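You operate a simulated robot arm through the tools that you are given. There is no shell and no other tool.

You run a simulated robot arm. Do the job below in one go: nothing can be reset, and whatever is moved stays where it is left.

## Task
Add 12 to the blue-framed display's SET figure and restart the line.
Fine: black dial to OFF first; blue +10 key once, blue +1 key for the rest; then AUTO and the green START. Where these are worked on the way, their far stop is far enough and under half their travel is too little: black dial.

The check looks at the end state, three seconds after you hand in, the way a careful person would. Anything else that was tipped, shoved, dropped, spilled or broken makes it a failure.

## Robot
A 6-joint arm with a two-finger gripper, fixed in place. Base frame: the origin is on the floor under the middle of its stand, x ahead of it, y to its left, z up; the work surface is at about z = 0.9. Readings come in m, degrees, newtons and seconds.
It reaches about 1.417 m from its shoulder. Its first joint turns from -166.0 to 166.0 degrees. Payload 3.43 kg.
The TCP is the grasp point between the finger pads, 0.02 m short of the fingertips. In the tool frame z runs along the fingers and y along their closing line. The gripper opens to 0.19 m; its body begins 0.248 m behind the TCP.
Orientation is that of the tool frame in the base frame, as a unit quaternion [w, x, y, z]. With the fingers straight down and closing along the base's y, the tool's x points along the base's -x, its y along +y and its z along -z.

## Interface
- The arm moves only by the tool jog_arm. Its argument "steps" is a list of rows, each an object (a shift or turn left out is 0, a gripper value left out holds the last) with "linear": the shift along the tool's x, y, z in m, a list of three; "rotation": the turn, a rotation vector about the tool's x, y, z in degrees, a list of three. In form: [{"linear": [x, y, z], "rotation": [wx, wy, wz]}, ...]. A call has 1 to 20 rows; each row shifts and turns the commanded pose from where the row before left it, along the tool's axes as they then stand. "gripper" is the finger opening in m, from 0 to 0.19, set as the call begins (left out, the last holds). Rows are played at 5 a second. More than 0.05 m and 8.6 degrees between two rows, or a gripper value outside its range, and nothing of the call is played. Where a pose cannot be reached the arm comes as near as it can. A force on the tool above 40 N (or 10 N above the force at the start of the call, whichever is more), or a blocked arm, ends the call early, and 0.2 s more pass. Each finger travels about 0.153 m/s and halts on what it meets, pressing with about 27 N; the grip force reading is that of the motor and also rises with nothing between the fingers. The clock runs only during rows and for 0.2 s after the last one: add rows that do not move to give the fingers time. It gives the time, the measured TCP pose, the force on the tool (base axes), the opening and the grip force at its end, in the units of the frame above (readings bear some noise), with the torque about the TCP (base axes, N m) and any sound that the robot's microphone picked up, and new pictures: "views" is both (left out), scene, wrist or none.
- Cameras (640 x 400 px; columns grow to the right, rows downward): "scene" is fixed at [0.0502, -0.5005, 1.4616]; the picture's right is [-0.76, -0.64, 0.00], its down [-0.54, 0.64, -0.55] and it looks along [0.35, -0.42, -0.84] (base axes); focal length 214 px, centre (320, 200). "wrist" rides on the gripper at [0.07, -0.008, -0.288] in the tool frame; the picture's right is [0.12, 0.99, 0.00], its down [-0.96, 0.12, -0.25] and it looks along [-0.25, 0.03, 0.97] (tool axes); focal length 261 px, centre (320, 200). There is no depth. A picture from a camera that has moved, and an enlarged one, comes with that camera's place and axes in the base frame and with its lens.
- move_column(by): moves the trunk up (or, below 0, down) by that many m; the arm rides with it, the base frame stays. It gives what a move gives, with no picture.
- zoom(camera, box): a new picture of the part [left, top, right, bottom] of that camera's present view, enlarged. No time passes.
- job_done(): hands the job in; it is judged then, once.

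Nothing tells you positions but the pictures and the camera data. Unless the task says otherwise, let go and move clear before handing in.

The tools are called after ">>>" as name(argument=value, ...) on one line, values as JSON. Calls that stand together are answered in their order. jog_arm: Moves the arm, as the interface text tells. Its arguments: {"type":"object","properties":{"steps":{"type":"array","items":{"type":"object","properties":{"linear":{"type":"array","items":{"type":"number"}},"rotation":{"type":"array","items":{"type":"number"}}}}},"gripper":{"type":"number"},"views":{"type":"string","enum":["both","scene","wrist","none"]}},"required":["steps"]} The other tools are called the same way: move_column (by) moves the trunk up or down; zoom (camera, box) takes an enlarged picture of a part of a camera's view; job_done () hands the job in.

At the start:

```text
clock: 0.0
tcp_pos: [0.2663, -0.5818, 1.1969]
ee_rot: [0.0, -0.001, 1.0, 0.0]
wrist_force: [1.0, -0.1, 0.5]
wrist_torque: [0.01, -0.02, -0.01]
width: 0.1899
gripper_force: 0.1
trunk travel left (down, up): [-0.375, 0.065]
```

scene: 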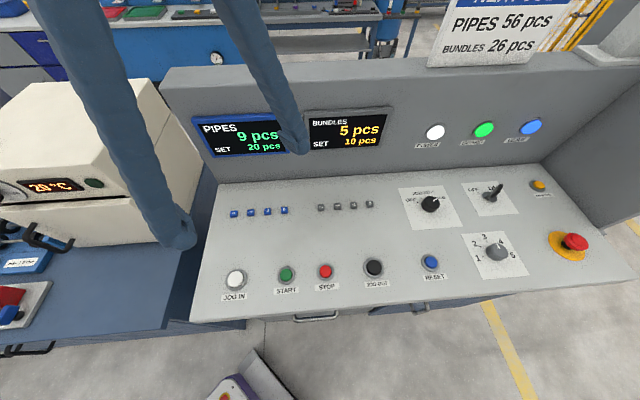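
wrist: 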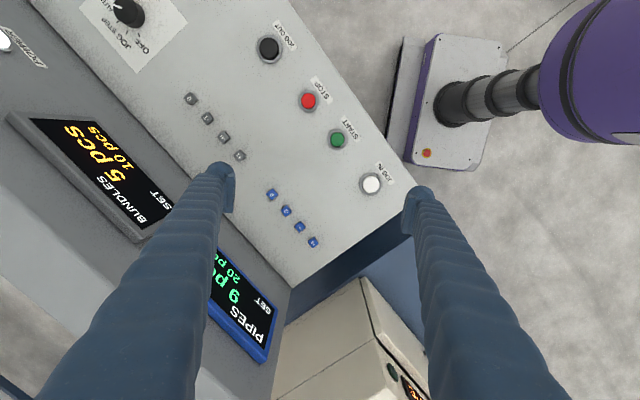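

I see a control console with a blue-framed display (PIPES 9, SET 20), blue and gray key rows, a black dial and push buttons. I'll zoom in for labels before moving.

>>> zoom(camera="scene", box=[190, 100, 400, 230])

>>> zoom(camera="scene", box=[390, 110, 600, 290])

>>> zoom(camera="scene", box=[200, 190, 460, 320])

>>> zoom(camera="wrist", box=[160, 80, 420, 260])

>>> zoom(camera="wrist", box=[60, 0, 220, 100])

```text
3.05 times, centred on (295, 165) of scene
camera zoom: at [0.0502, -0.5005, 1.4616], right [-0.76, -0.64, 0.0], down [-0.54, 0.64, -0.55], along [0.35, -0.42, -0.84], focal length 654 px, centre (396, 307)
```

zoom: 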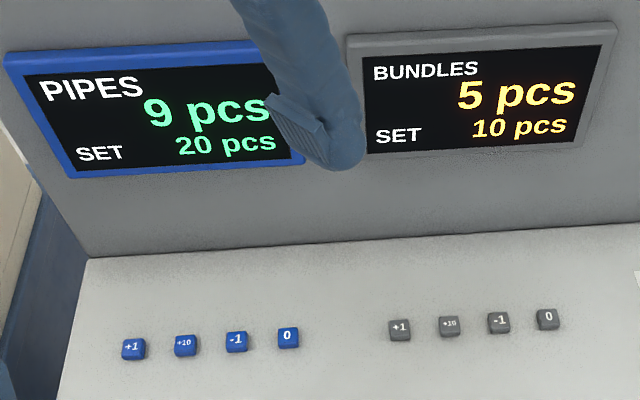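

```text
2.22 times, centred on (495, 200) of scene
camera zoom: at [0.0502, -0.5005, 1.4616], right [-0.76, -0.64, 0.0], down [-0.54, 0.64, -0.55], along [0.35, -0.42, -0.84], focal length 477 px, centre (-69, 200)
```

zoom: 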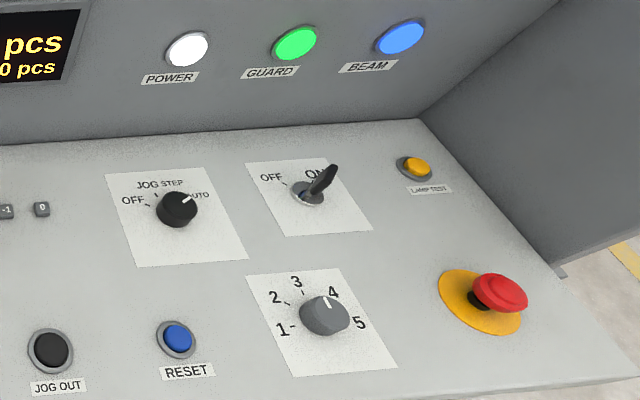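

```text
2.46 times, centred on (330, 255) of scene
camera zoom: at [0.0502, -0.5005, 1.4616], right [-0.76, -0.64, 0.0], down [-0.54, 0.64, -0.55], along [0.35, -0.42, -0.84], focal length 528 px, centre (295, 65)
```

zoom: 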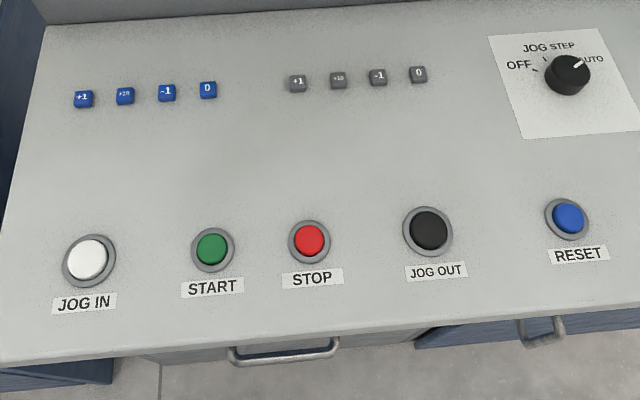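

```text
2.22 times, centred on (290, 170) of wrist
camera zoom: at [0.1969, -0.5907, 1.4853], right [-0.12, 0.99, 0.0], down [0.96, 0.12, 0.25], along [0.25, 0.03, -0.97], focal length 579 px, centre (387, 267)
```

zoom: 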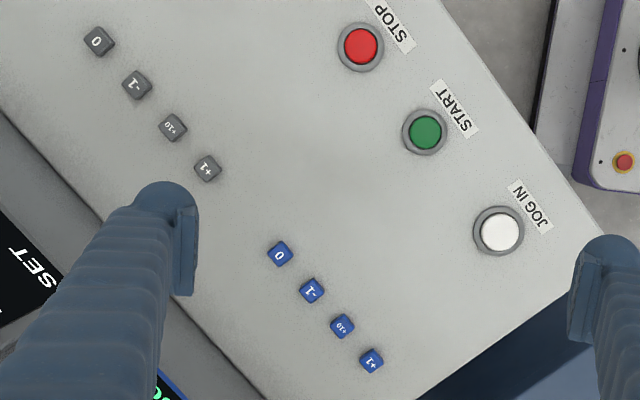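

```text
4.00 times, centred on (140, 50) of wrist
camera zoom: at [0.1969, -0.5907, 1.4853], right [-0.12, 0.99, 0.0], down [0.96, 0.12, 0.25], along [0.25, 0.03, -0.97], focal length 1043 px, centre (1040, 800)
```

zoom: 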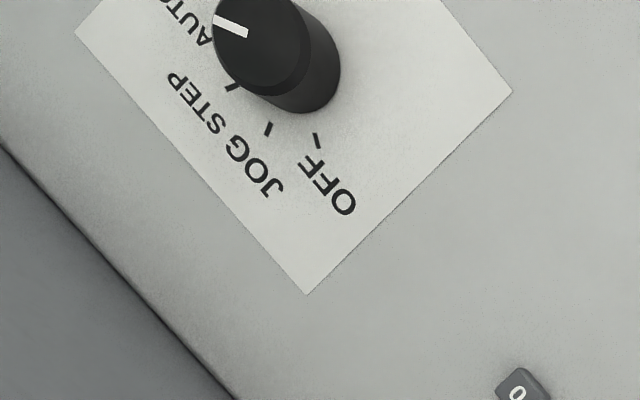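

The dial reads AUTO, SET is 20. The console is rotated about 45° to the base, with the blue +1 key near (0.457, -0.577, 0.893), START near (0.206, -0.552, 0.90), and the black dial near (0.016, -0.995, 0.895). I'll turn the tool by 45° to line up with the console and look again.

>>> jog_arm(steps=[{"rotation": [0, 0, 7.5]}, {"rotation": [0, 0, 7.5]}, {"rotation": [0, 0, 7.5]}, {"rotation": [0, 0, 7.5]}, {"rotation": [0, 0, 7.5]}, {"rotation": [0, 0, 7.5]}, {}], gripper=0.09)

```text
clock: 1.6
tcp_pos: [0.2673, -0.582, 1.197]
ee_rot: [-0.001, 0.383, 0.924, 0.0]
wrist_force: [0.5, 0.1, -0.2]
wrist_torque: [0.02, 0.0, -0.02]
width: 0.0902
gripper_force: 0.1
trunk travel left (down, up): [-0.375, 0.065]
camera wrist: at [0.2119, -0.5386, 1.4857], right [0.62, 0.79, 0.0], down [0.76, -0.6, 0.25], along [0.19, -0.15, -0.97], focal length 261 px, centre (320, 200)
```

scene: 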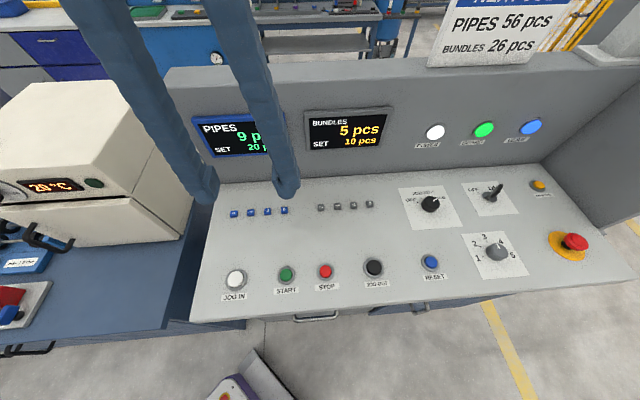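
wrist: 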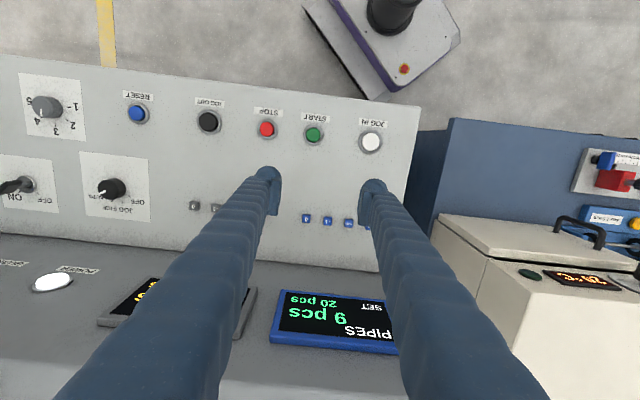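

The tool now lines up with the console, and the view is upside down with its top toward the console front. Next I'll slide along the row toward the black dial at the present height and look.

>>> jog_arm(steps=[{"linear": [0, -0.042, 0]}, {"linear": [0, -0.042, 0]}, {"linear": [0, -0.042, 0]}, {"linear": [0, -0.042, 0]}, {"linear": [0, -0.042, 0]}, {"linear": [0, -0.042, 0]}, {"linear": [0, -0.042, 0]}, {"linear": [0, -0.042, 0]}, {"linear": [0, -0.042, 0]}, {"linear": [0, -0.042, 0]}, {}])

```text
clock: 4.0
tcp_pos: [-0.0279, -0.881, 1.1994]
ee_rot: [0.001, 0.382, 0.924, 0.0]
wrist_force: [-0.4, -0.3, -0.3]
wrist_torque: [0.05, 0.06, 0.01]
width: 0.0901
gripper_force: 0.0
trunk travel left (down, up): [-0.375, 0.065]
camera wrist: at [-0.084, -0.8381, 1.4879], right [0.62, 0.79, 0.0], down [0.76, -0.6, 0.25], along [0.19, -0.15, -0.97], focal length 261 px, centre (320, 200)
```

scene: 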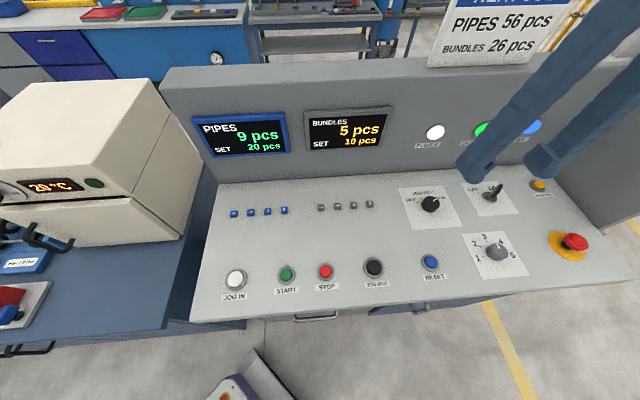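
wrist: 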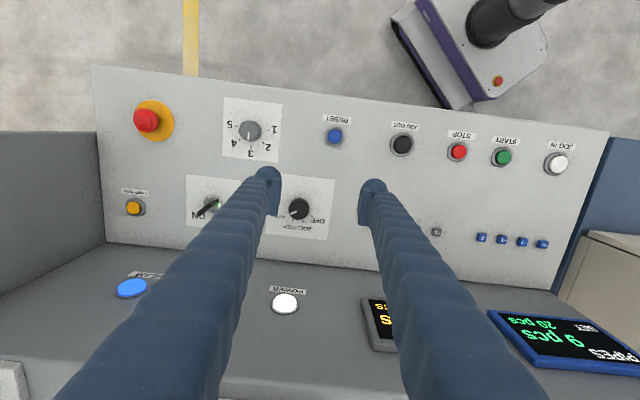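

>>> zoom(camera="wrist", box=[240, 160, 380, 260])

>>> zoom(camera="scene", box=[390, 170, 480, 240])

>>> zoom(camera="scene", box=[440, 110, 600, 210])

```text
4.00 times, centred on (310, 210) of wrist
camera zoom: at [-0.084, -0.8381, 1.4879], right [0.62, 0.79, 0.0], down [0.76, -0.6, 0.25], along [0.19, -0.15, -0.97], focal length 1043 px, centre (360, 160)
```

zoom: 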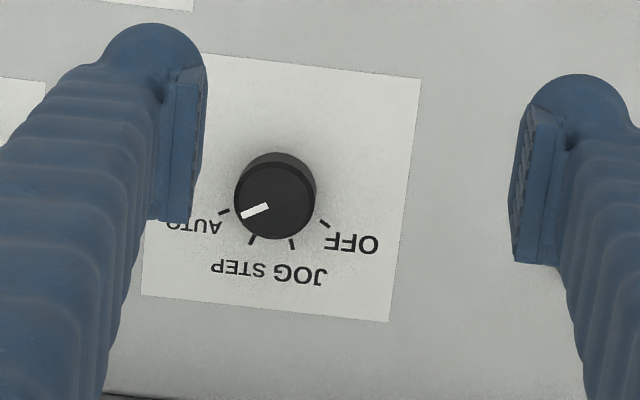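

```text
5.71 times, centred on (435, 205) of scene
camera zoom: at [0.0502, -0.5005, 1.4616], right [-0.76, -0.64, 0.0], down [-0.54, 0.64, -0.55], along [0.35, -0.42, -0.84], focal length 1226 px, centre (-337, 171)
```

zoom: 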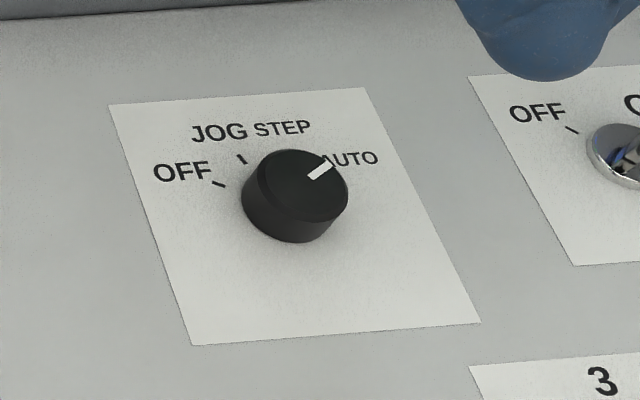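

```text
4.00 times, centred on (520, 160) of scene
camera zoom: at [0.0502, -0.5005, 1.4616], right [-0.76, -0.64, 0.0], down [-0.54, 0.64, -0.55], along [0.35, -0.42, -0.84], focal length 858 px, centre (-480, 360)
```

zoom: 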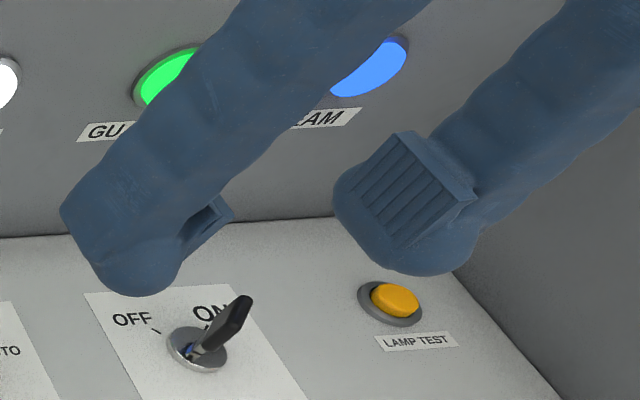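

The dial has four marks (OFF, JOG, STEP, AUTO) spanning about 120°, and it points to AUTO. Its knob is about 4.6 cm across, with its top near (0.02, -0.982, 0.916). I'll go above it, staying high.

>>> jog_arm(steps=[{"linear": [-0.035, -0.013, 0]}, {"linear": [-0.035, -0.013, 0]}, {"linear": [-0.035, -0.012, 0]}, {"linear": [0, 0, 0.03]}, {"linear": [0, 0, 0.03]}, {"linear": [0, 0, 0.03]}, {}])

```text
clock: 5.6
tcp_pos: [0.0171, -0.9799, 1.1096]
ee_rot: [0.0, 0.383, 0.924, 0.0]
wrist_force: [-0.3, -0.3, 0.3]
wrist_torque: [-0.07, 0.0, 0.0]
width: 0.0901
gripper_force: 0.0
trunk travel left (down, up): [-0.375, 0.065]
camera wrist: at [-0.0381, -0.9349, 1.3982], right [0.62, 0.79, 0.0], down [0.76, -0.6, 0.25], along [0.19, -0.15, -0.97], focal length 261 px, centre (320, 200)
```

scene: 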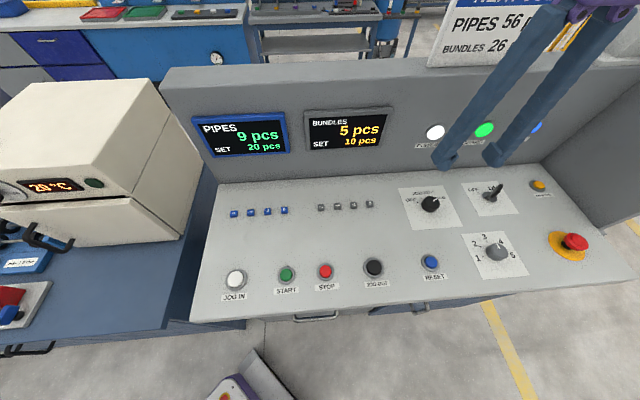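
wrist: 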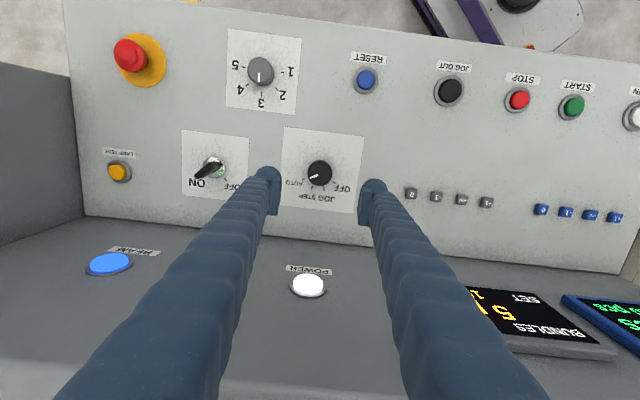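

>>> zoom(camera="wrist", box=[270, 130, 370, 220])

>>> zoom(camera="scene", box=[390, 0, 640, 160])

```text
4.44 times, centred on (320, 175) of wrist
camera zoom: at [-0.0381, -0.9349, 1.3982], right [0.62, 0.79, 0.0], down [0.76, -0.6, 0.25], along [0.19, -0.15, -0.97], focal length 1158 px, centre (320, 311)
```

zoom: 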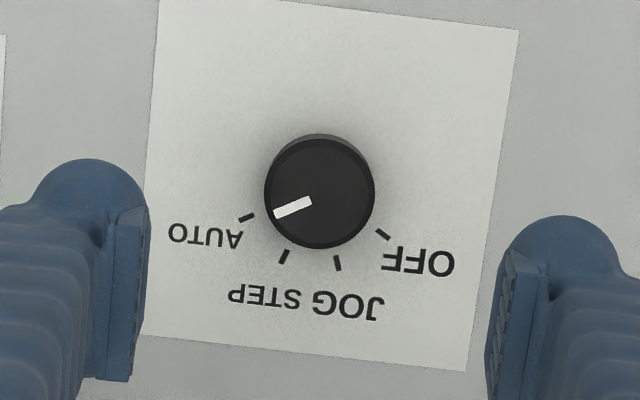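

```text
2.50 times, centred on (515, 80) of scene
camera zoom: at [0.0502, -0.5005, 1.4616], right [-0.76, -0.64, 0.0], down [-0.54, 0.64, -0.55], along [0.35, -0.42, -0.84], focal length 536 px, centre (-168, 500)
```

zoom: 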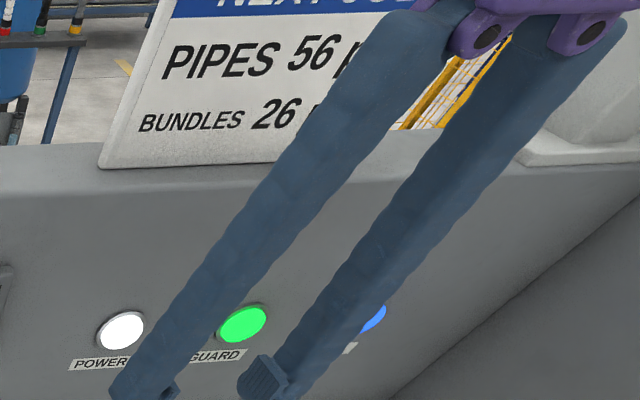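

The knob sits almost exactly under the grasp point, with about a 3 mm correction still needed. I'll correct that and pre-turn the tool by +60° so the dial turn can sweep from +60° to -60°, keeping the camera away from the back panel.

>>> jog_arm(steps=[{"linear": [-0.003, 0, 0]}, {"rotation": [0, 0, 7.5]}, {"rotation": [0, 0, 7.5]}, {"rotation": [0, 0, 7.5]}, {"rotation": [0, 0, 7.5]}, {"rotation": [0, 0, 7.5]}, {"rotation": [0, 0, 7.5]}, {"rotation": [0, 0, 7.5]}, {"rotation": [0, 0, 7.5]}, {}, {}])

```text
clock: 8.0
tcp_pos: [0.018, -0.9828, 1.1077]
ee_rot: [0.0, 0.793, 0.609, 0.001]
wrist_force: [0.6, 0.0, 0.8]
wrist_torque: [0.04, 0.01, 0.01]
width: 0.0902
gripper_force: 0.0
trunk travel left (down, up): [-0.375, 0.065]
camera wrist: at [0.0298, -0.9125, 1.3961], right [0.99, -0.14, 0.0], down [-0.14, -0.96, 0.25], along [-0.04, -0.24, -0.97], focal length 261 px, centre (320, 200)
```

scene: 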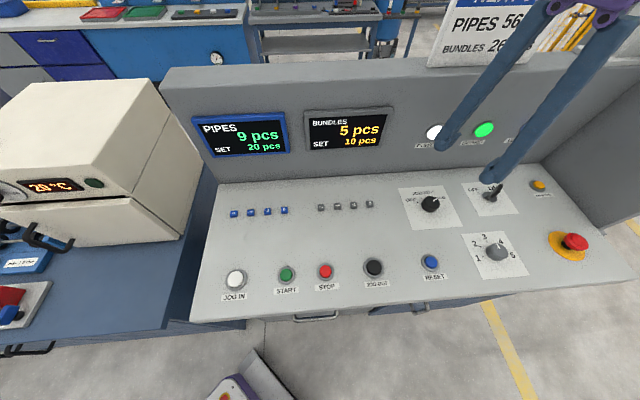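
wrist: 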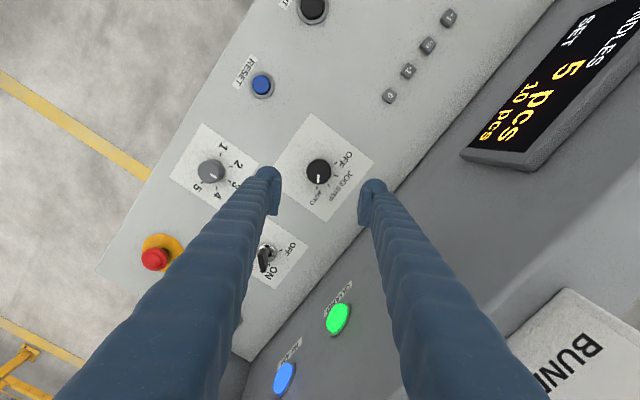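

>>> zoom(camera="wrist", box=[270, 130, 370, 220])

```text
4.44 times, centred on (320, 175) of wrist
camera zoom: at [0.0298, -0.9125, 1.3961], right [0.99, -0.14, 0.0], down [-0.14, -0.96, 0.25], along [-0.04, -0.24, -0.97], focal length 1158 px, centre (320, 311)
```

zoom: 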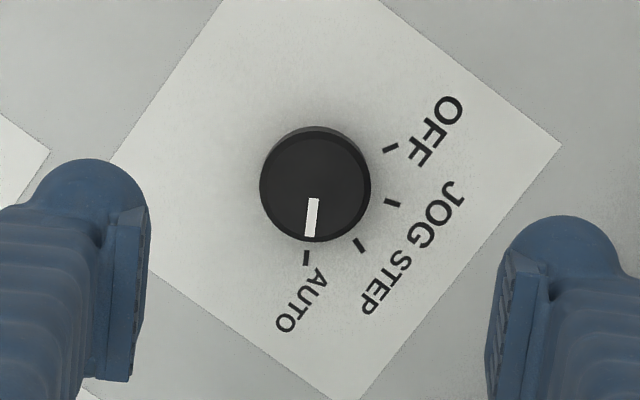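

The knob stays centred after the turn, off by only about 1.5 mm. I'll lower until the fingertips are just above the knob and check.

>>> jog_arm(steps=[{"linear": [0, -0.0015, 0.03]}, {"linear": [0, 0, 0.03]}, {"linear": [0, 0, 0.03]}, {"linear": [0, 0, 0.03]}, {"linear": [0, 0, 0.028]}, {}])

```text
clock: 9.4
tcp_pos: [0.0171, -0.9809, 0.959]
ee_rot: [0.001, 0.793, 0.609, 0.0]
wrist_force: [0.1, 0.0, 0.9]
wrist_torque: [0.02, 0.01, 0.01]
width: 0.0901
gripper_force: 0.0
trunk travel left (down, up): [-0.375, 0.065]
camera wrist: at [0.0279, -0.9117, 1.2471], right [0.99, -0.14, 0.0], down [-0.14, -0.96, 0.25], along [-0.04, -0.25, -0.97], focal length 261 px, centre (320, 200)
```

scene: 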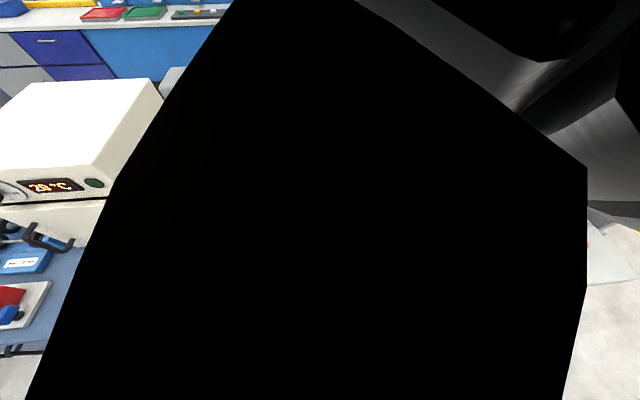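
wrist: 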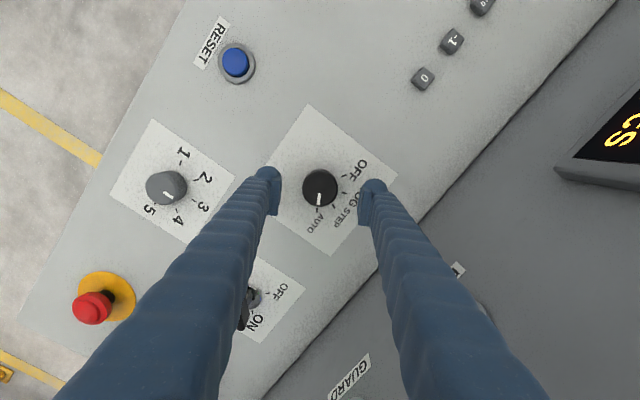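

>>> zoom(camera="wrist", box=[250, 130, 390, 230])

```text
4.00 times, centred on (320, 180) of wrist
camera zoom: at [0.0279, -0.9117, 1.2471], right [0.99, -0.14, 0.0], down [-0.14, -0.96, 0.25], along [-0.04, -0.25, -0.97], focal length 1043 px, centre (320, 280)
```

zoom: 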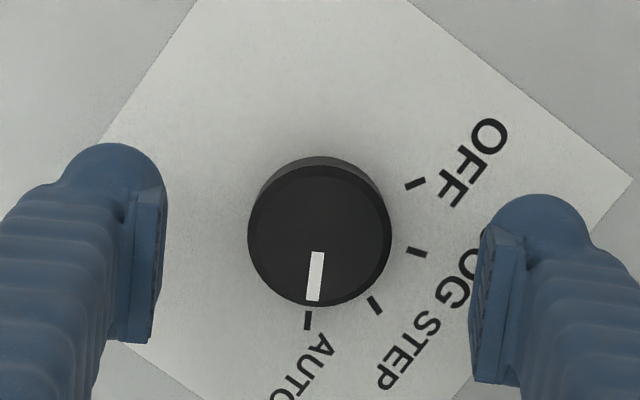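

The knob top is about 4.4 cm below the grasp point, and the panel is at about z = 0.89. I'll lower the fingers around the knob, staying a few millimetres off the panel, and then close.

>>> jog_arm(steps=[{"linear": [0, 0, 0.015]}, {"linear": [0, 0, 0.015]}, {"linear": [0, 0, 0.012]}, {}], views="wrist")

>>> jog_arm(steps=[{}, {}, {}], gripper=0.0, views="wrist")

```text
clock: 10.4
tcp_pos: [0.0174, -0.9812, 0.9182]
ee_rot: [0.0, 0.794, 0.608, 0.001]
wrist_force: [1.3, 3.1, 7.1]
wrist_torque: [0.09, -0.02, -0.06]
width: 0.0902
gripper_force: 0.1
trunk travel left (down, up): [-0.375, 0.065]
camera wrist: at [0.028, -0.9119, 1.2066], right [0.99, -0.14, 0.0], down [-0.14, -0.96, 0.25], along [-0.04, -0.25, -0.97], focal length 261 px, centre (320, 200)
```

wrist: 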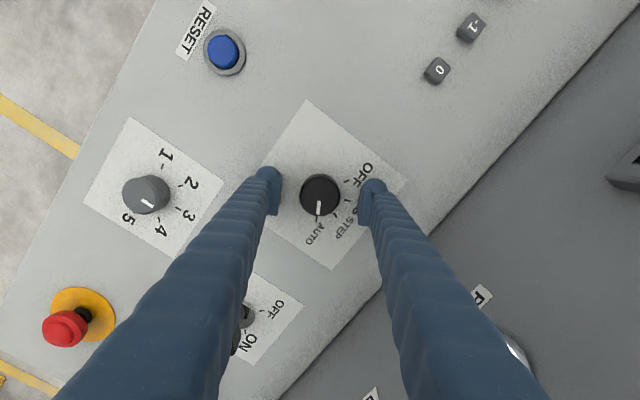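

```text
clock: 11.2
tcp_pos: [0.0167, -0.9828, 0.9192]
ee_rot: [0.002, 0.793, 0.609, -0.002]
wrist_force: [-2.0, -2.8, 21.4]
wrist_torque: [0.29, 0.11, 0.04]
width: 0.0443
gripper_force: 45.0
trunk travel left (down, up): [-0.375, 0.065]
camera wrist: at [0.0273, -0.9118, 1.2081], right [0.99, -0.14, 0.0], down [-0.14, -0.96, 0.25], along [-0.04, -0.25, -0.97], focal length 261 px, centre (320, 200)
```

wrist: 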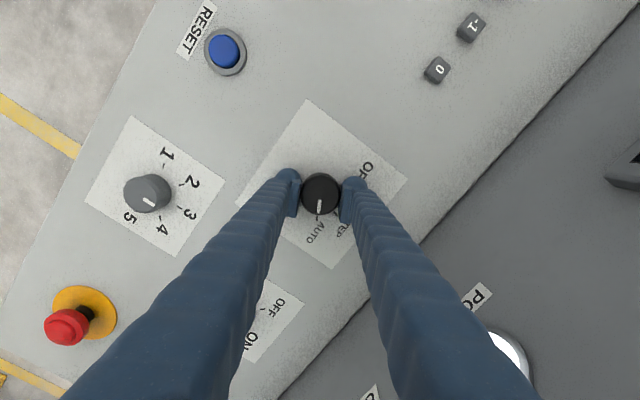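

The knob is gripped at 44 mm, but the tips are pressing on the panel with about 21 N. I'll open, raise 4 mm and grip again.

>>> jog_arm(steps=[{}, {}, {"linear": [0, 0, -0.005]}, {}], gripper=0.07, views="none")

>>> jog_arm(steps=[{}, {}, {}], gripper=0.0, views="wrist")

```text
clock: 12.2
tcp_pos: [0.0174, -0.98, 0.921]
ee_rot: [-0.002, 0.794, 0.609, 0.001]
wrist_force: [0.1, 0.0, -0.1]
wrist_torque: [-0.01, -0.03, 0.0]
width: 0.0698
gripper_force: 0.0
trunk travel left (down, up): [-0.375, 0.065]
```

```text
clock: 13.0
tcp_pos: [0.0177, -0.9811, 0.9222]
ee_rot: [0.0, 0.794, 0.608, 0.001]
wrist_force: [1.9, 3.8, -7.3]
wrist_torque: [-0.08, -0.02, 0.08]
width: 0.0445
gripper_force: 44.9
trunk travel left (down, up): [-0.375, 0.065]
camera wrist: at [0.0278, -0.9116, 1.2099], right [0.99, -0.14, 0.0], down [-0.14, -0.96, 0.25], along [-0.04, -0.24, -0.97], focal length 261 px, centre (320, 200)
```

wrist: 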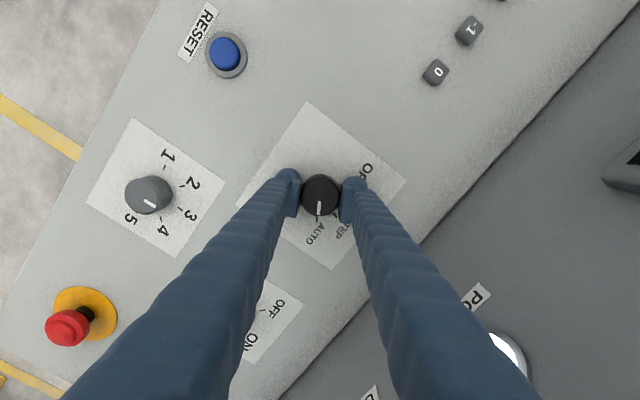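

The grip is clean and the panel load is gone. I'll start turning counter-clockwise toward OFF and watch whether the pointer follows.

>>> jog_arm(steps=[{"rotation": [0, 0, -6]}, {"rotation": [0, 0, -6]}, {"rotation": [0, 0, -6]}, {"rotation": [0, 0, -6]}, {"rotation": [0, 0, -6]}, {"rotation": [0, 0, -6]}, {}], views="wrist")

```text
clock: 14.6
tcp_pos: [0.0183, -0.9814, 0.9206]
ee_rot: [-0.001, 0.566, 0.825, 0.001]
wrist_force: [7.7, 20.4, -15.5]
wrist_torque: [0.11, -0.09, 0.07]
width: 0.0445
gripper_force: 44.8
trunk travel left (down, up): [-0.375, 0.065]
camera wrist: at [-0.0147, -0.9193, 1.2099], right [0.88, 0.47, 0.0], down [0.45, -0.86, 0.25], along [0.12, -0.22, -0.97], focal length 261 px, centre (320, 200)
```

wrist: 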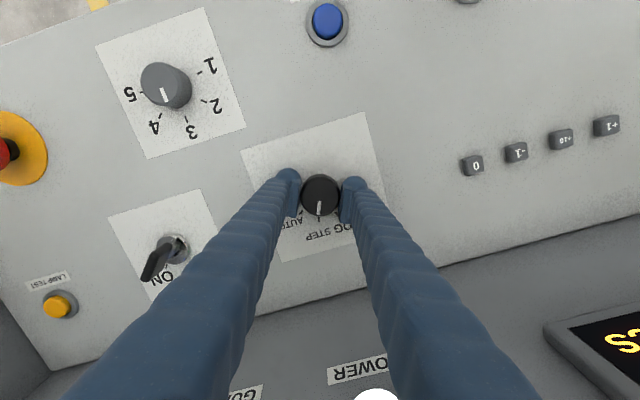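

The pointer is following the fingers, though there is some side load from a slight off-centre. I'll ease the position by a millimetre to relieve it and check the force.

>>> jog_arm(steps=[{"linear": [0.001, 0.001, 0.0005]}, {}], views="none")

```text
clock: 15.2
tcp_pos: [0.0192, -0.9806, 0.9205]
ee_rot: [0.0, 0.567, 0.824, 0.001]
wrist_force: [4.9, 16.9, -15.7]
wrist_torque: [0.11, 0.08, 0.07]
width: 0.0443
gripper_force: 45.2
trunk travel left (down, up): [-0.375, 0.065]
```

>>> jog_arm(steps=[{"linear": [0.0015, 0.001, 0.0005]}, {"linear": [0.0015, 0.001, 0.0005]}, {}], views="none")

```text
clock: 16.0
tcp_pos: [0.0177, -0.9803, 0.921]
ee_rot: [0.002, 0.566, 0.824, -0.003]
wrist_force: [-2.5, -13.2, -13.9]
wrist_torque: [-0.56, 0.01, 0.04]
width: 0.0445
gripper_force: 45.0
trunk travel left (down, up): [-0.375, 0.065]
```

>>> jog_arm(steps=[{"linear": [-0.0013, -0.0006, 0.0005]}, {}], views="none")

```text
clock: 16.6
tcp_pos: [0.0175, -0.9798, 0.9228]
ee_rot: [0.0, 0.565, 0.825, -0.001]
wrist_force: [-5.1, -16.8, -2.2]
wrist_torque: [-0.05, 0.11, 0.06]
width: 0.0444
gripper_force: 45.1
trunk travel left (down, up): [-0.375, 0.065]
```

>>> jog_arm(steps=[{"linear": [-0.0015, -0.001, 0]}, {}, {}], views="none")

```text
clock: 17.4
tcp_pos: [0.0182, -0.981, 0.9214]
ee_rot: [0.0, 0.566, 0.824, -0.001]
wrist_force: [-5.4, -14.4, 9.0]
wrist_torque: [0.2, 0.16, 0.08]
width: 0.0441
gripper_force: 45.0
trunk travel left (down, up): [-0.375, 0.065]
```

Side loads stay well under the limit, mostly grip friction. I'll continue the turn toward OFF.

>>> jog_arm(steps=[{"rotation": [0, 0, -6]}, {"rotation": [0, 0, -6]}, {"rotation": [0, 0, -6]}, {"rotation": [0, 0, -6]}, {"rotation": [0, 0, -6]}, {"rotation": [0, 0, -6]}, {}], views="wrist")

```text
clock: 19.0
tcp_pos: [0.0183, -0.9798, 0.9223]
ee_rot: [0.0, 0.283, 0.959, 0.0]
wrist_force: [0.5, -7.6, 22.7]
wrist_torque: [0.03, -0.02, 0.09]
width: 0.0448
gripper_force: 45.0
trunk travel left (down, up): [-0.375, 0.065]
camera wrist: at [-0.0444, -0.949, 1.2098], right [0.44, 0.9, 0.0], down [0.87, -0.43, 0.25], along [0.22, -0.11, -0.97], focal length 261 px, centre (320, 200)
```

wrist: 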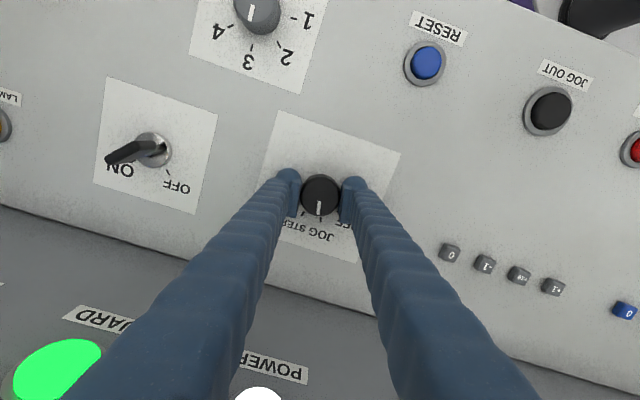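

The turn is at 72° and the pointer still follows. I'll lift slightly to relieve the vertical load and continue about 48° more to OFF.

>>> jog_arm(steps=[{"linear": [0, 0, -0.0015]}, {"rotation": [0, 0, -6]}, {"rotation": [0, 0, -6]}, {"rotation": [0, 0, -6]}, {"rotation": [0, 0, -6]}, {"rotation": [0, 0, -6]}, {"rotation": [0, 0, -6]}, {}], views="wrist")

```text
clock: 20.8
tcp_pos: [0.0187, -0.9801, 0.9217]
ee_rot: [0.0, -0.027, 1.0, 0.002]
wrist_force: [5.4, 0.8, 4.0]
wrist_torque: [0.08, -0.12, 0.03]
width: 0.0444
gripper_force: 45.1
trunk travel left (down, up): [-0.375, 0.065]
camera wrist: at [-0.0503, -0.9925, 1.2098], right [-0.17, 0.98, 0.0], down [0.95, 0.17, 0.25], along [0.24, 0.04, -0.97], focal length 261 px, centre (320, 200)
```

wrist: 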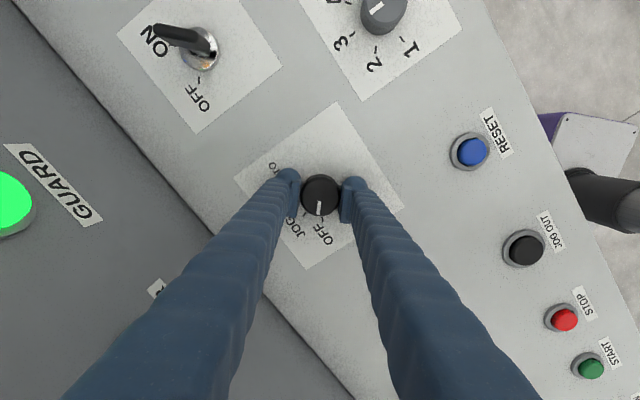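

>>> jog_arm(steps=[{"rotation": [0, 0, -6]}, {"rotation": [0, 0, -6]}, {}], views="wrist")

>>> zoom(camera="wrist", box=[260, 150, 380, 240])

```text
clock: 21.6
tcp_pos: [0.0191, -0.9789, 0.9202]
ee_rot: [0.0, -0.132, 0.991, 0.001]
wrist_force: [6.6, 12.1, 2.0]
wrist_torque: [0.17, 0.0, 0.03]
width: 0.0445
gripper_force: 45.1
trunk travel left (down, up): [-0.375, 0.065]
camera wrist: at [-0.0463, -1.0065, 1.2097], right [-0.37, 0.93, 0.0], down [0.9, 0.36, 0.25], along [0.23, 0.09, -0.97], focal length 261 px, centre (320, 200)
```

wrist: 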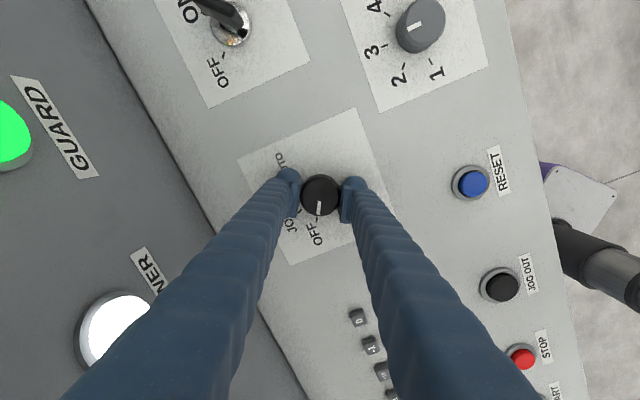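

```text
4.44 times, centred on (320, 195) of wrist
camera zoom: at [-0.0463, -1.0065, 1.2097], right [-0.37, 0.93, 0.0], down [0.9, 0.36, 0.25], along [0.23, 0.09, -0.97], focal length 1158 px, centre (320, 222)
```

zoom: 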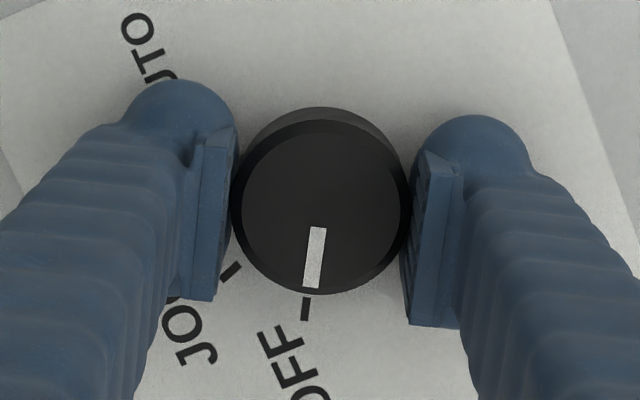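

The tool has turned 120° and the pointer is on the OFF mark. I'll release, rise and check.

>>> jog_arm(steps=[{}, {}, {}, {"linear": [0, 0, -0.03]}, {"linear": [0, 0, -0.03]}, {}], gripper=0.1, views="wrist")

>>> zoom(camera="wrist", box=[260, 130, 380, 240])

```text
clock: 23.0
tcp_pos: [0.0182, -0.9806, 0.9825]
ee_rot: [0.0, -0.131, 0.991, -0.001]
wrist_force: [0.6, -0.4, 0.4]
wrist_torque: [-0.01, -0.04, 0.03]
width: 0.0999
gripper_force: 0.0
trunk travel left (down, up): [-0.375, 0.065]
camera wrist: at [-0.0472, -1.0083, 1.2705], right [-0.37, 0.93, 0.0], down [0.9, 0.36, 0.25], along [0.23, 0.09, -0.97], focal length 261 px, centre (320, 200)
```

wrist: 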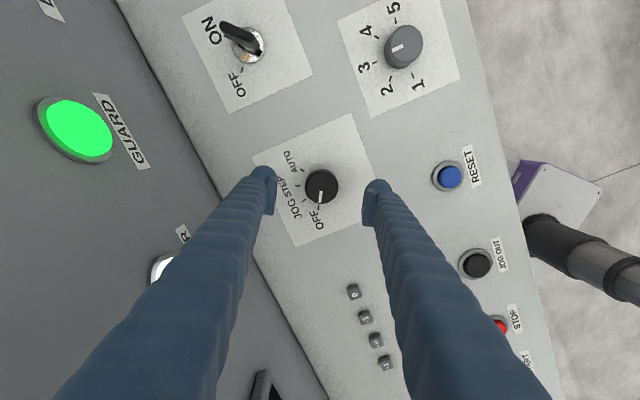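

```text
3.64 times, centred on (320, 185) of wrist
camera zoom: at [-0.0472, -1.0083, 1.2705], right [-0.37, 0.93, 0.0], down [0.9, 0.36, 0.25], along [0.23, 0.09, -0.97], focal length 948 px, centre (320, 254)
```

zoom: 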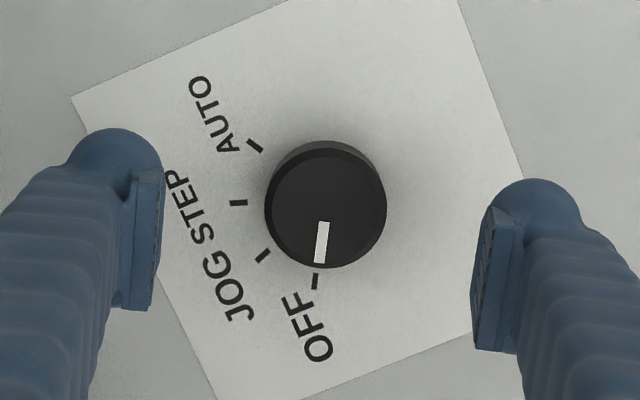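

The dial now points at OFF. Next I'll rise, turn the tool another 30° so the fingers lie along the console's depth, close the fingers and travel to above the blue keys.

>>> jog_arm(steps=[{"linear": [0, 0, -0.04]}, {"linear": [0, 0, -0.04]}, {"linear": [0, 0, -0.04], "rotation": [0, 0, -6]}, {"rotation": [0, 0, -6]}, {"rotation": [0, 0, -6]}, {"rotation": [0, 0, -6]}, {"rotation": [0, 0, -6]}, {}], gripper=0.0, views="none")

>>> jog_arm(steps=[{"linear": [-0.045, 0, 0]}, {"linear": [-0.045, 0, 0]}, {"linear": [-0.045, 0, 0]}, {"linear": [-0.045, 0, 0]}, {"linear": [-0.045, 0, 0]}, {"linear": [-0.045, 0, 0]}, {"linear": [-0.045, 0, 0]}, {"linear": [-0.045, 0, 0]}, {"linear": [-0.045, 0, 0]}, {"linear": [-0.045, 0, 0]}, {"linear": [-0.045, 0, 0]}, {}])

```text
clock: 24.8
tcp_pos: [0.0186, -0.9804, 1.1023]
ee_rot: [0.0, -0.383, 0.924, 0.0]
wrist_force: [-0.1, 0.0, 0.5]
wrist_torque: [0.0, -0.01, -0.01]
width: 0.0
gripper_force: 26.9
trunk travel left (down, up): [-0.375, 0.065]
```

```text
clock: 27.4
tcp_pos: [0.3666, -0.6308, 1.0984]
ee_rot: [0.0, -0.383, 0.924, -0.001]
wrist_force: [-0.4, 0.8, 0.5]
wrist_torque: [-0.01, -0.06, 0.01]
width: 0.0001
gripper_force: 27.1
trunk travel left (down, up): [-0.375, 0.065]
camera wrist: at [0.3225, -0.6873, 1.3877], right [-0.79, 0.62, 0.0], down [0.6, 0.76, 0.25], along [0.15, 0.19, -0.97], focal length 261 px, centre (320, 200)
```

scene: 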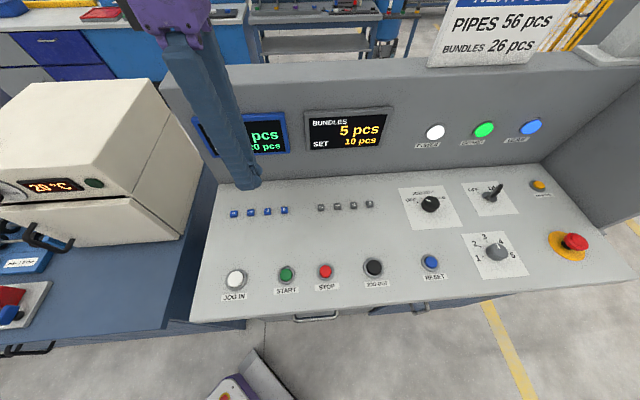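
wrist: 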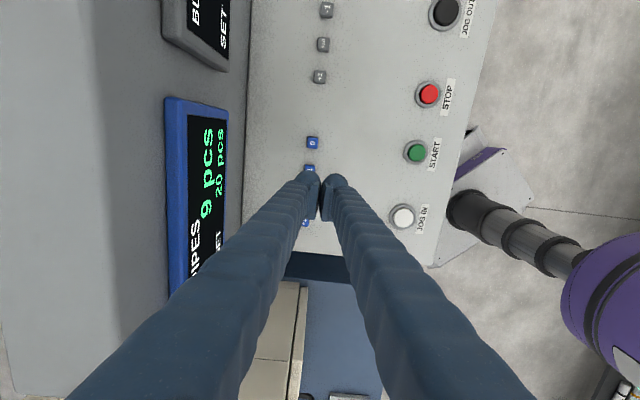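

>>> zoom(camera="wrist", box=[250, 120, 390, 250])

>>> zoom(camera="scene", box=[190, 110, 340, 240])

>>> zoom(camera="scene", box=[390, 170, 480, 240])

```text
3.08 times, centred on (320, 185) of wrist
camera zoom: at [0.3225, -0.6873, 1.3877], right [-0.79, 0.62, 0.0], down [0.6, 0.76, 0.25], along [0.15, 0.19, -0.97], focal length 802 px, centre (320, 246)
```

zoom: 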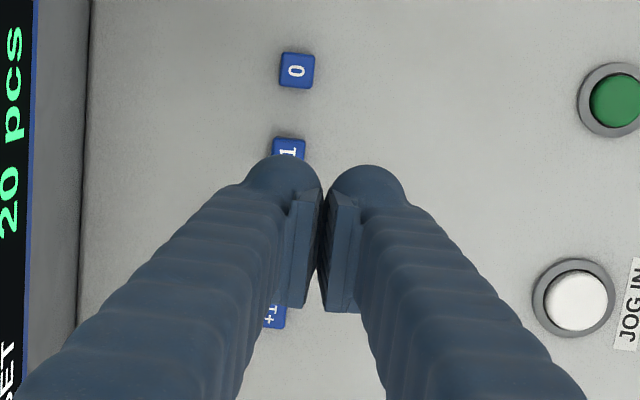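

```text
3.08 times, centred on (265, 175) of scene
camera zoom: at [0.0502, -0.5005, 1.4616], right [-0.76, -0.64, 0.0], down [-0.54, 0.64, -0.55], along [0.35, -0.42, -0.84], focal length 660 px, centre (489, 277)
```

zoom: 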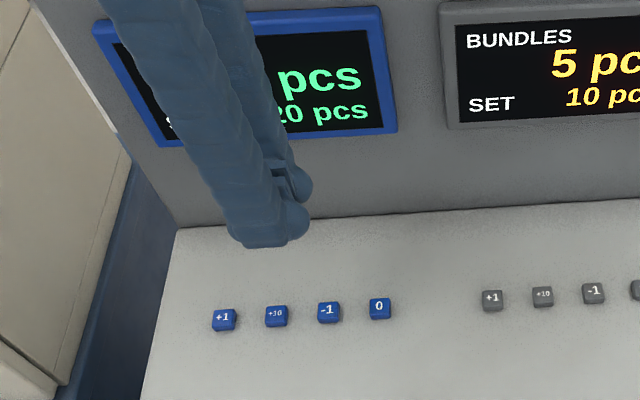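

```text
5.71 times, centred on (435, 205) of scene
camera zoom: at [0.0502, -0.5005, 1.4616], right [-0.76, -0.64, 0.0], down [-0.54, 0.64, -0.55], along [0.35, -0.42, -0.84], focal length 1226 px, centre (-337, 171)
```

zoom: 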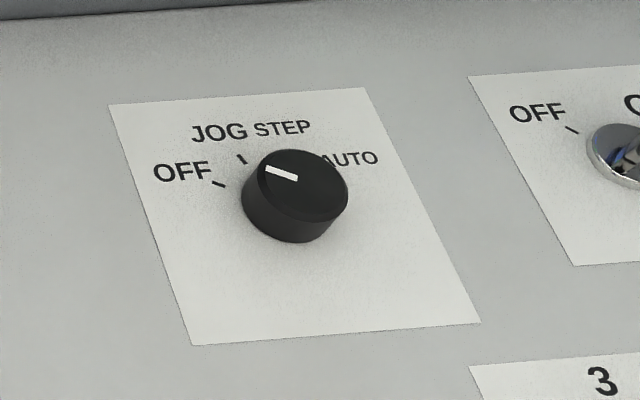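

>>> zoom(camera="scene", box=[215, 130, 285, 200])

>>> zoom(camera="wrist", box=[290, 155, 360, 225])

```text
5.71 times, centred on (250, 165) of scene
camera zoom: at [0.0502, -0.5005, 1.4616], right [-0.76, -0.64, 0.0], down [-0.54, 0.64, -0.55], along [0.35, -0.42, -0.84], focal length 1226 px, centre (720, 400)
```

zoom: 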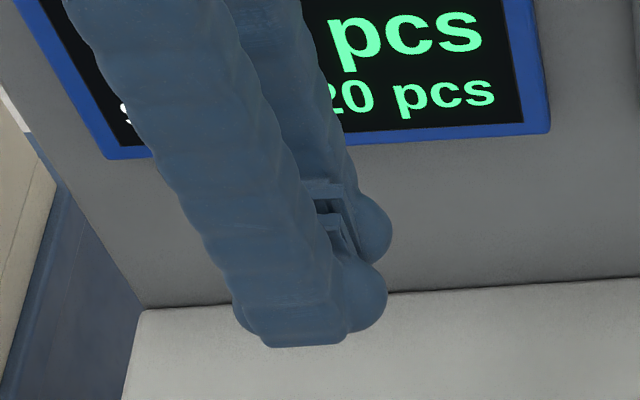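

```text
5.71 times, centred on (325, 190) of wrist
camera zoom: at [0.3225, -0.6873, 1.3877], right [-0.79, 0.62, 0.0], down [0.6, 0.76, 0.25], along [0.15, 0.19, -0.97], focal length 1489 px, centre (291, 257)
```

zoom: 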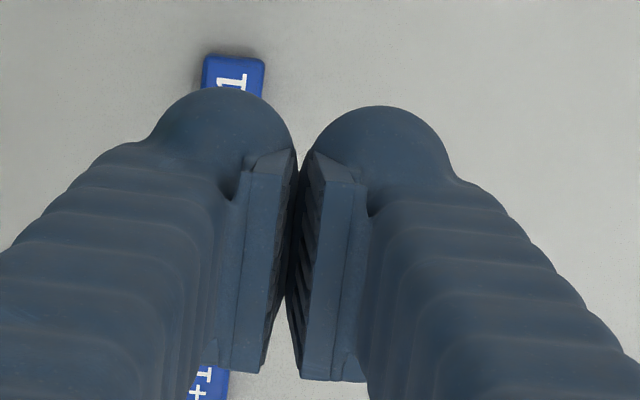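

The fingers are about 6 cm wide along the key row and 4 cm thick each. I'll press with the rear finger, its tip roughly 2 cm behind the grasp point, with the front finger over bare panel. I'll move above the +10 key at about (0.4195, -0.6125) and come lower.

>>> jog_arm(steps=[{"linear": [-0.025, -0.002, 0]}, {"linear": [-0.025, -0.002, 0]}, {"linear": [0, 0, 0.03]}, {"linear": [0, 0, 0.03]}, {"linear": [0, 0, 0.03]}, {"linear": [0, 0, 0.03]}, {"linear": [0, 0, 0.025]}, {}])

>>> zoom(camera="scene", box=[200, 150, 320, 240])

>>> zoom(camera="wrist", box=[260, 120, 380, 240])

```text
clock: 29.2
tcp_pos: [0.4071, -0.5994, 0.9579]
ee_rot: [0.001, -0.382, 0.924, 0.0]
wrist_force: [0.2, 0.4, 0.1]
wrist_torque: [0.03, -0.04, -0.02]
width: 0.0
gripper_force: 27.1
trunk travel left (down, up): [-0.375, 0.065]
camera wrist: at [0.3636, -0.6547, 1.2457], right [-0.79, 0.62, 0.0], down [0.6, 0.76, 0.25], along [0.15, 0.19, -0.97], focal length 261 px, centre (320, 200)
```

scene: 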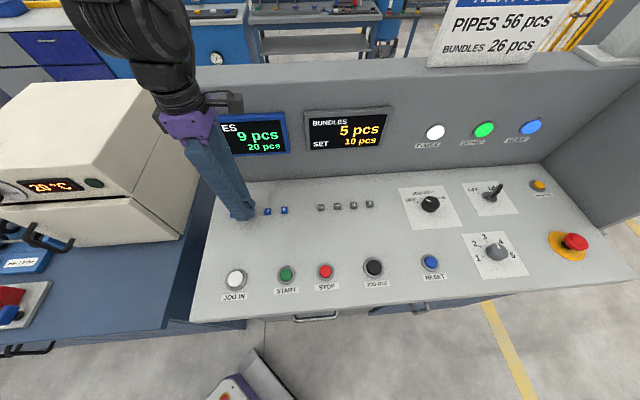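
wrist: 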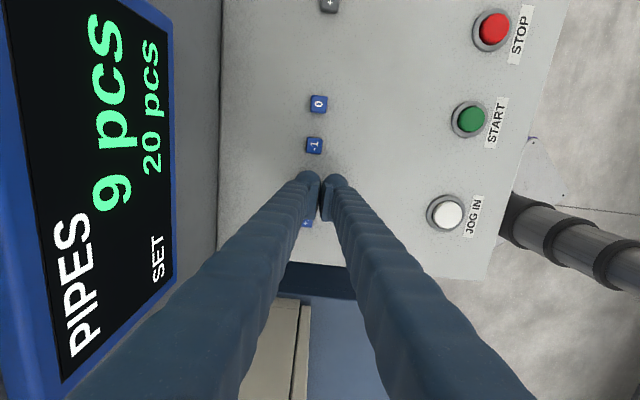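

```text
4.44 times, centred on (260, 195) of scene
camera zoom: at [0.0502, -0.5005, 1.4616], right [-0.76, -0.64, 0.0], down [-0.54, 0.64, -0.55], along [0.35, -0.42, -0.84], focal length 953 px, centre (587, 222)
```

zoom: 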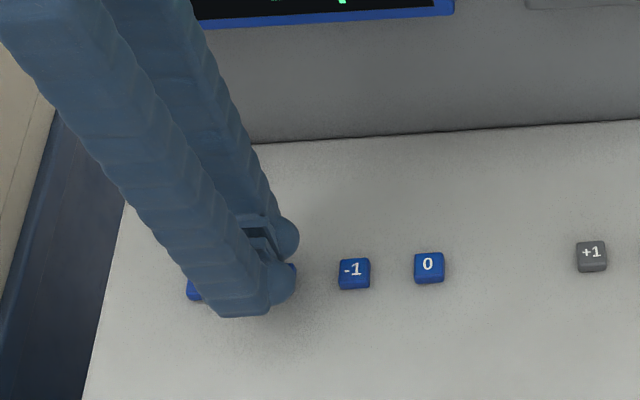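

```text
3.33 times, centred on (320, 180) of wrist
camera zoom: at [0.3636, -0.6547, 1.2457], right [-0.79, 0.62, 0.0], down [0.6, 0.76, 0.25], along [0.15, 0.19, -0.97], focal length 869 px, centre (320, 267)
```

zoom: 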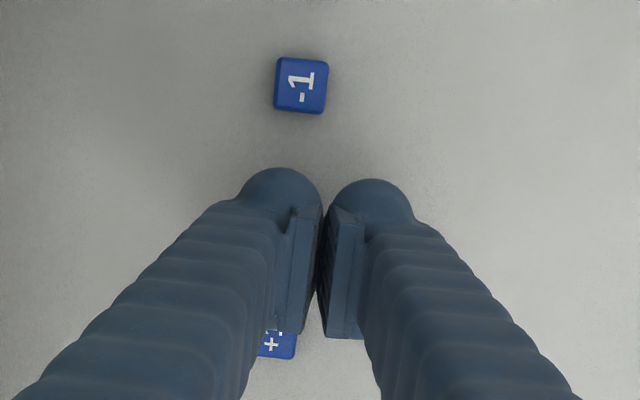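

The readings put the +10 key about 6 mm in front of the rear finger's centre. I'll shift to centre it, then come down close to the key and check contact.

>>> jog_arm(steps=[{"linear": [0.0024, 0.006, 0.01]}, {"linear": [0, 0, 0.01]}, {"linear": [0, 0, 0.006]}, {}])

>>> zoom(camera="scene", box=[200, 150, 320, 240])

>>> zoom(camera="wrist", box=[260, 120, 380, 240])

```text
clock: 30.2
tcp_pos: [0.4013, -0.5958, 0.9311]
ee_rot: [0.0, -0.382, 0.924, 0.0]
wrist_force: [-0.1, -0.4, -1.1]
wrist_torque: [0.0, 0.02, 0.02]
width: 0.0001
gripper_force: 26.8
trunk travel left (down, up): [-0.375, 0.065]
camera wrist: at [0.3583, -0.6514, 1.2194], right [-0.79, 0.62, 0.0], down [0.6, 0.76, 0.25], along [0.15, 0.19, -0.97], focal length 261 px, centre (320, 200)
```

scene: 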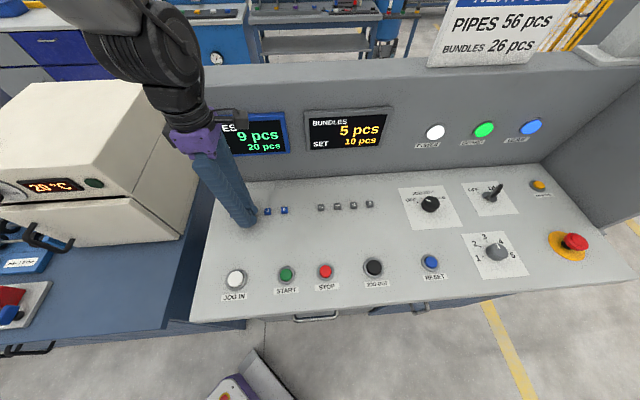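
wrist: 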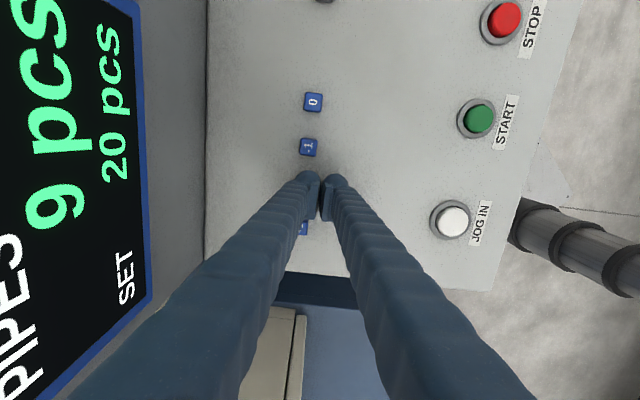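

```text
4.44 times, centred on (260, 195) of scene
camera zoom: at [0.0502, -0.5005, 1.4616], right [-0.76, -0.64, 0.0], down [-0.54, 0.64, -0.55], along [0.35, -0.42, -0.84], focal length 953 px, centre (587, 222)
```

zoom: 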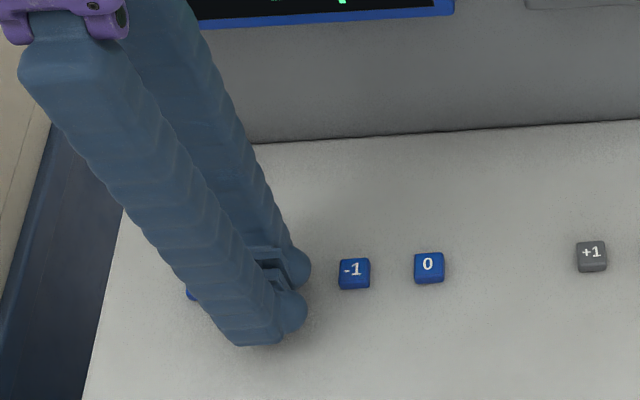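

```text
3.33 times, centred on (320, 180) of wrist
camera zoom: at [0.3583, -0.6514, 1.2194], right [-0.79, 0.62, 0.0], down [0.6, 0.76, 0.25], along [0.15, 0.19, -0.97], focal length 869 px, centre (320, 267)
```

zoom: 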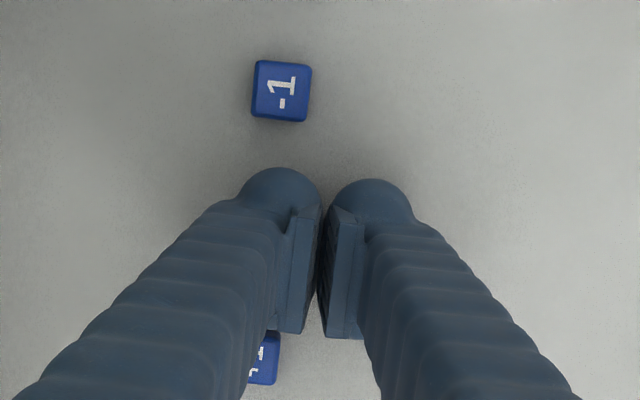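

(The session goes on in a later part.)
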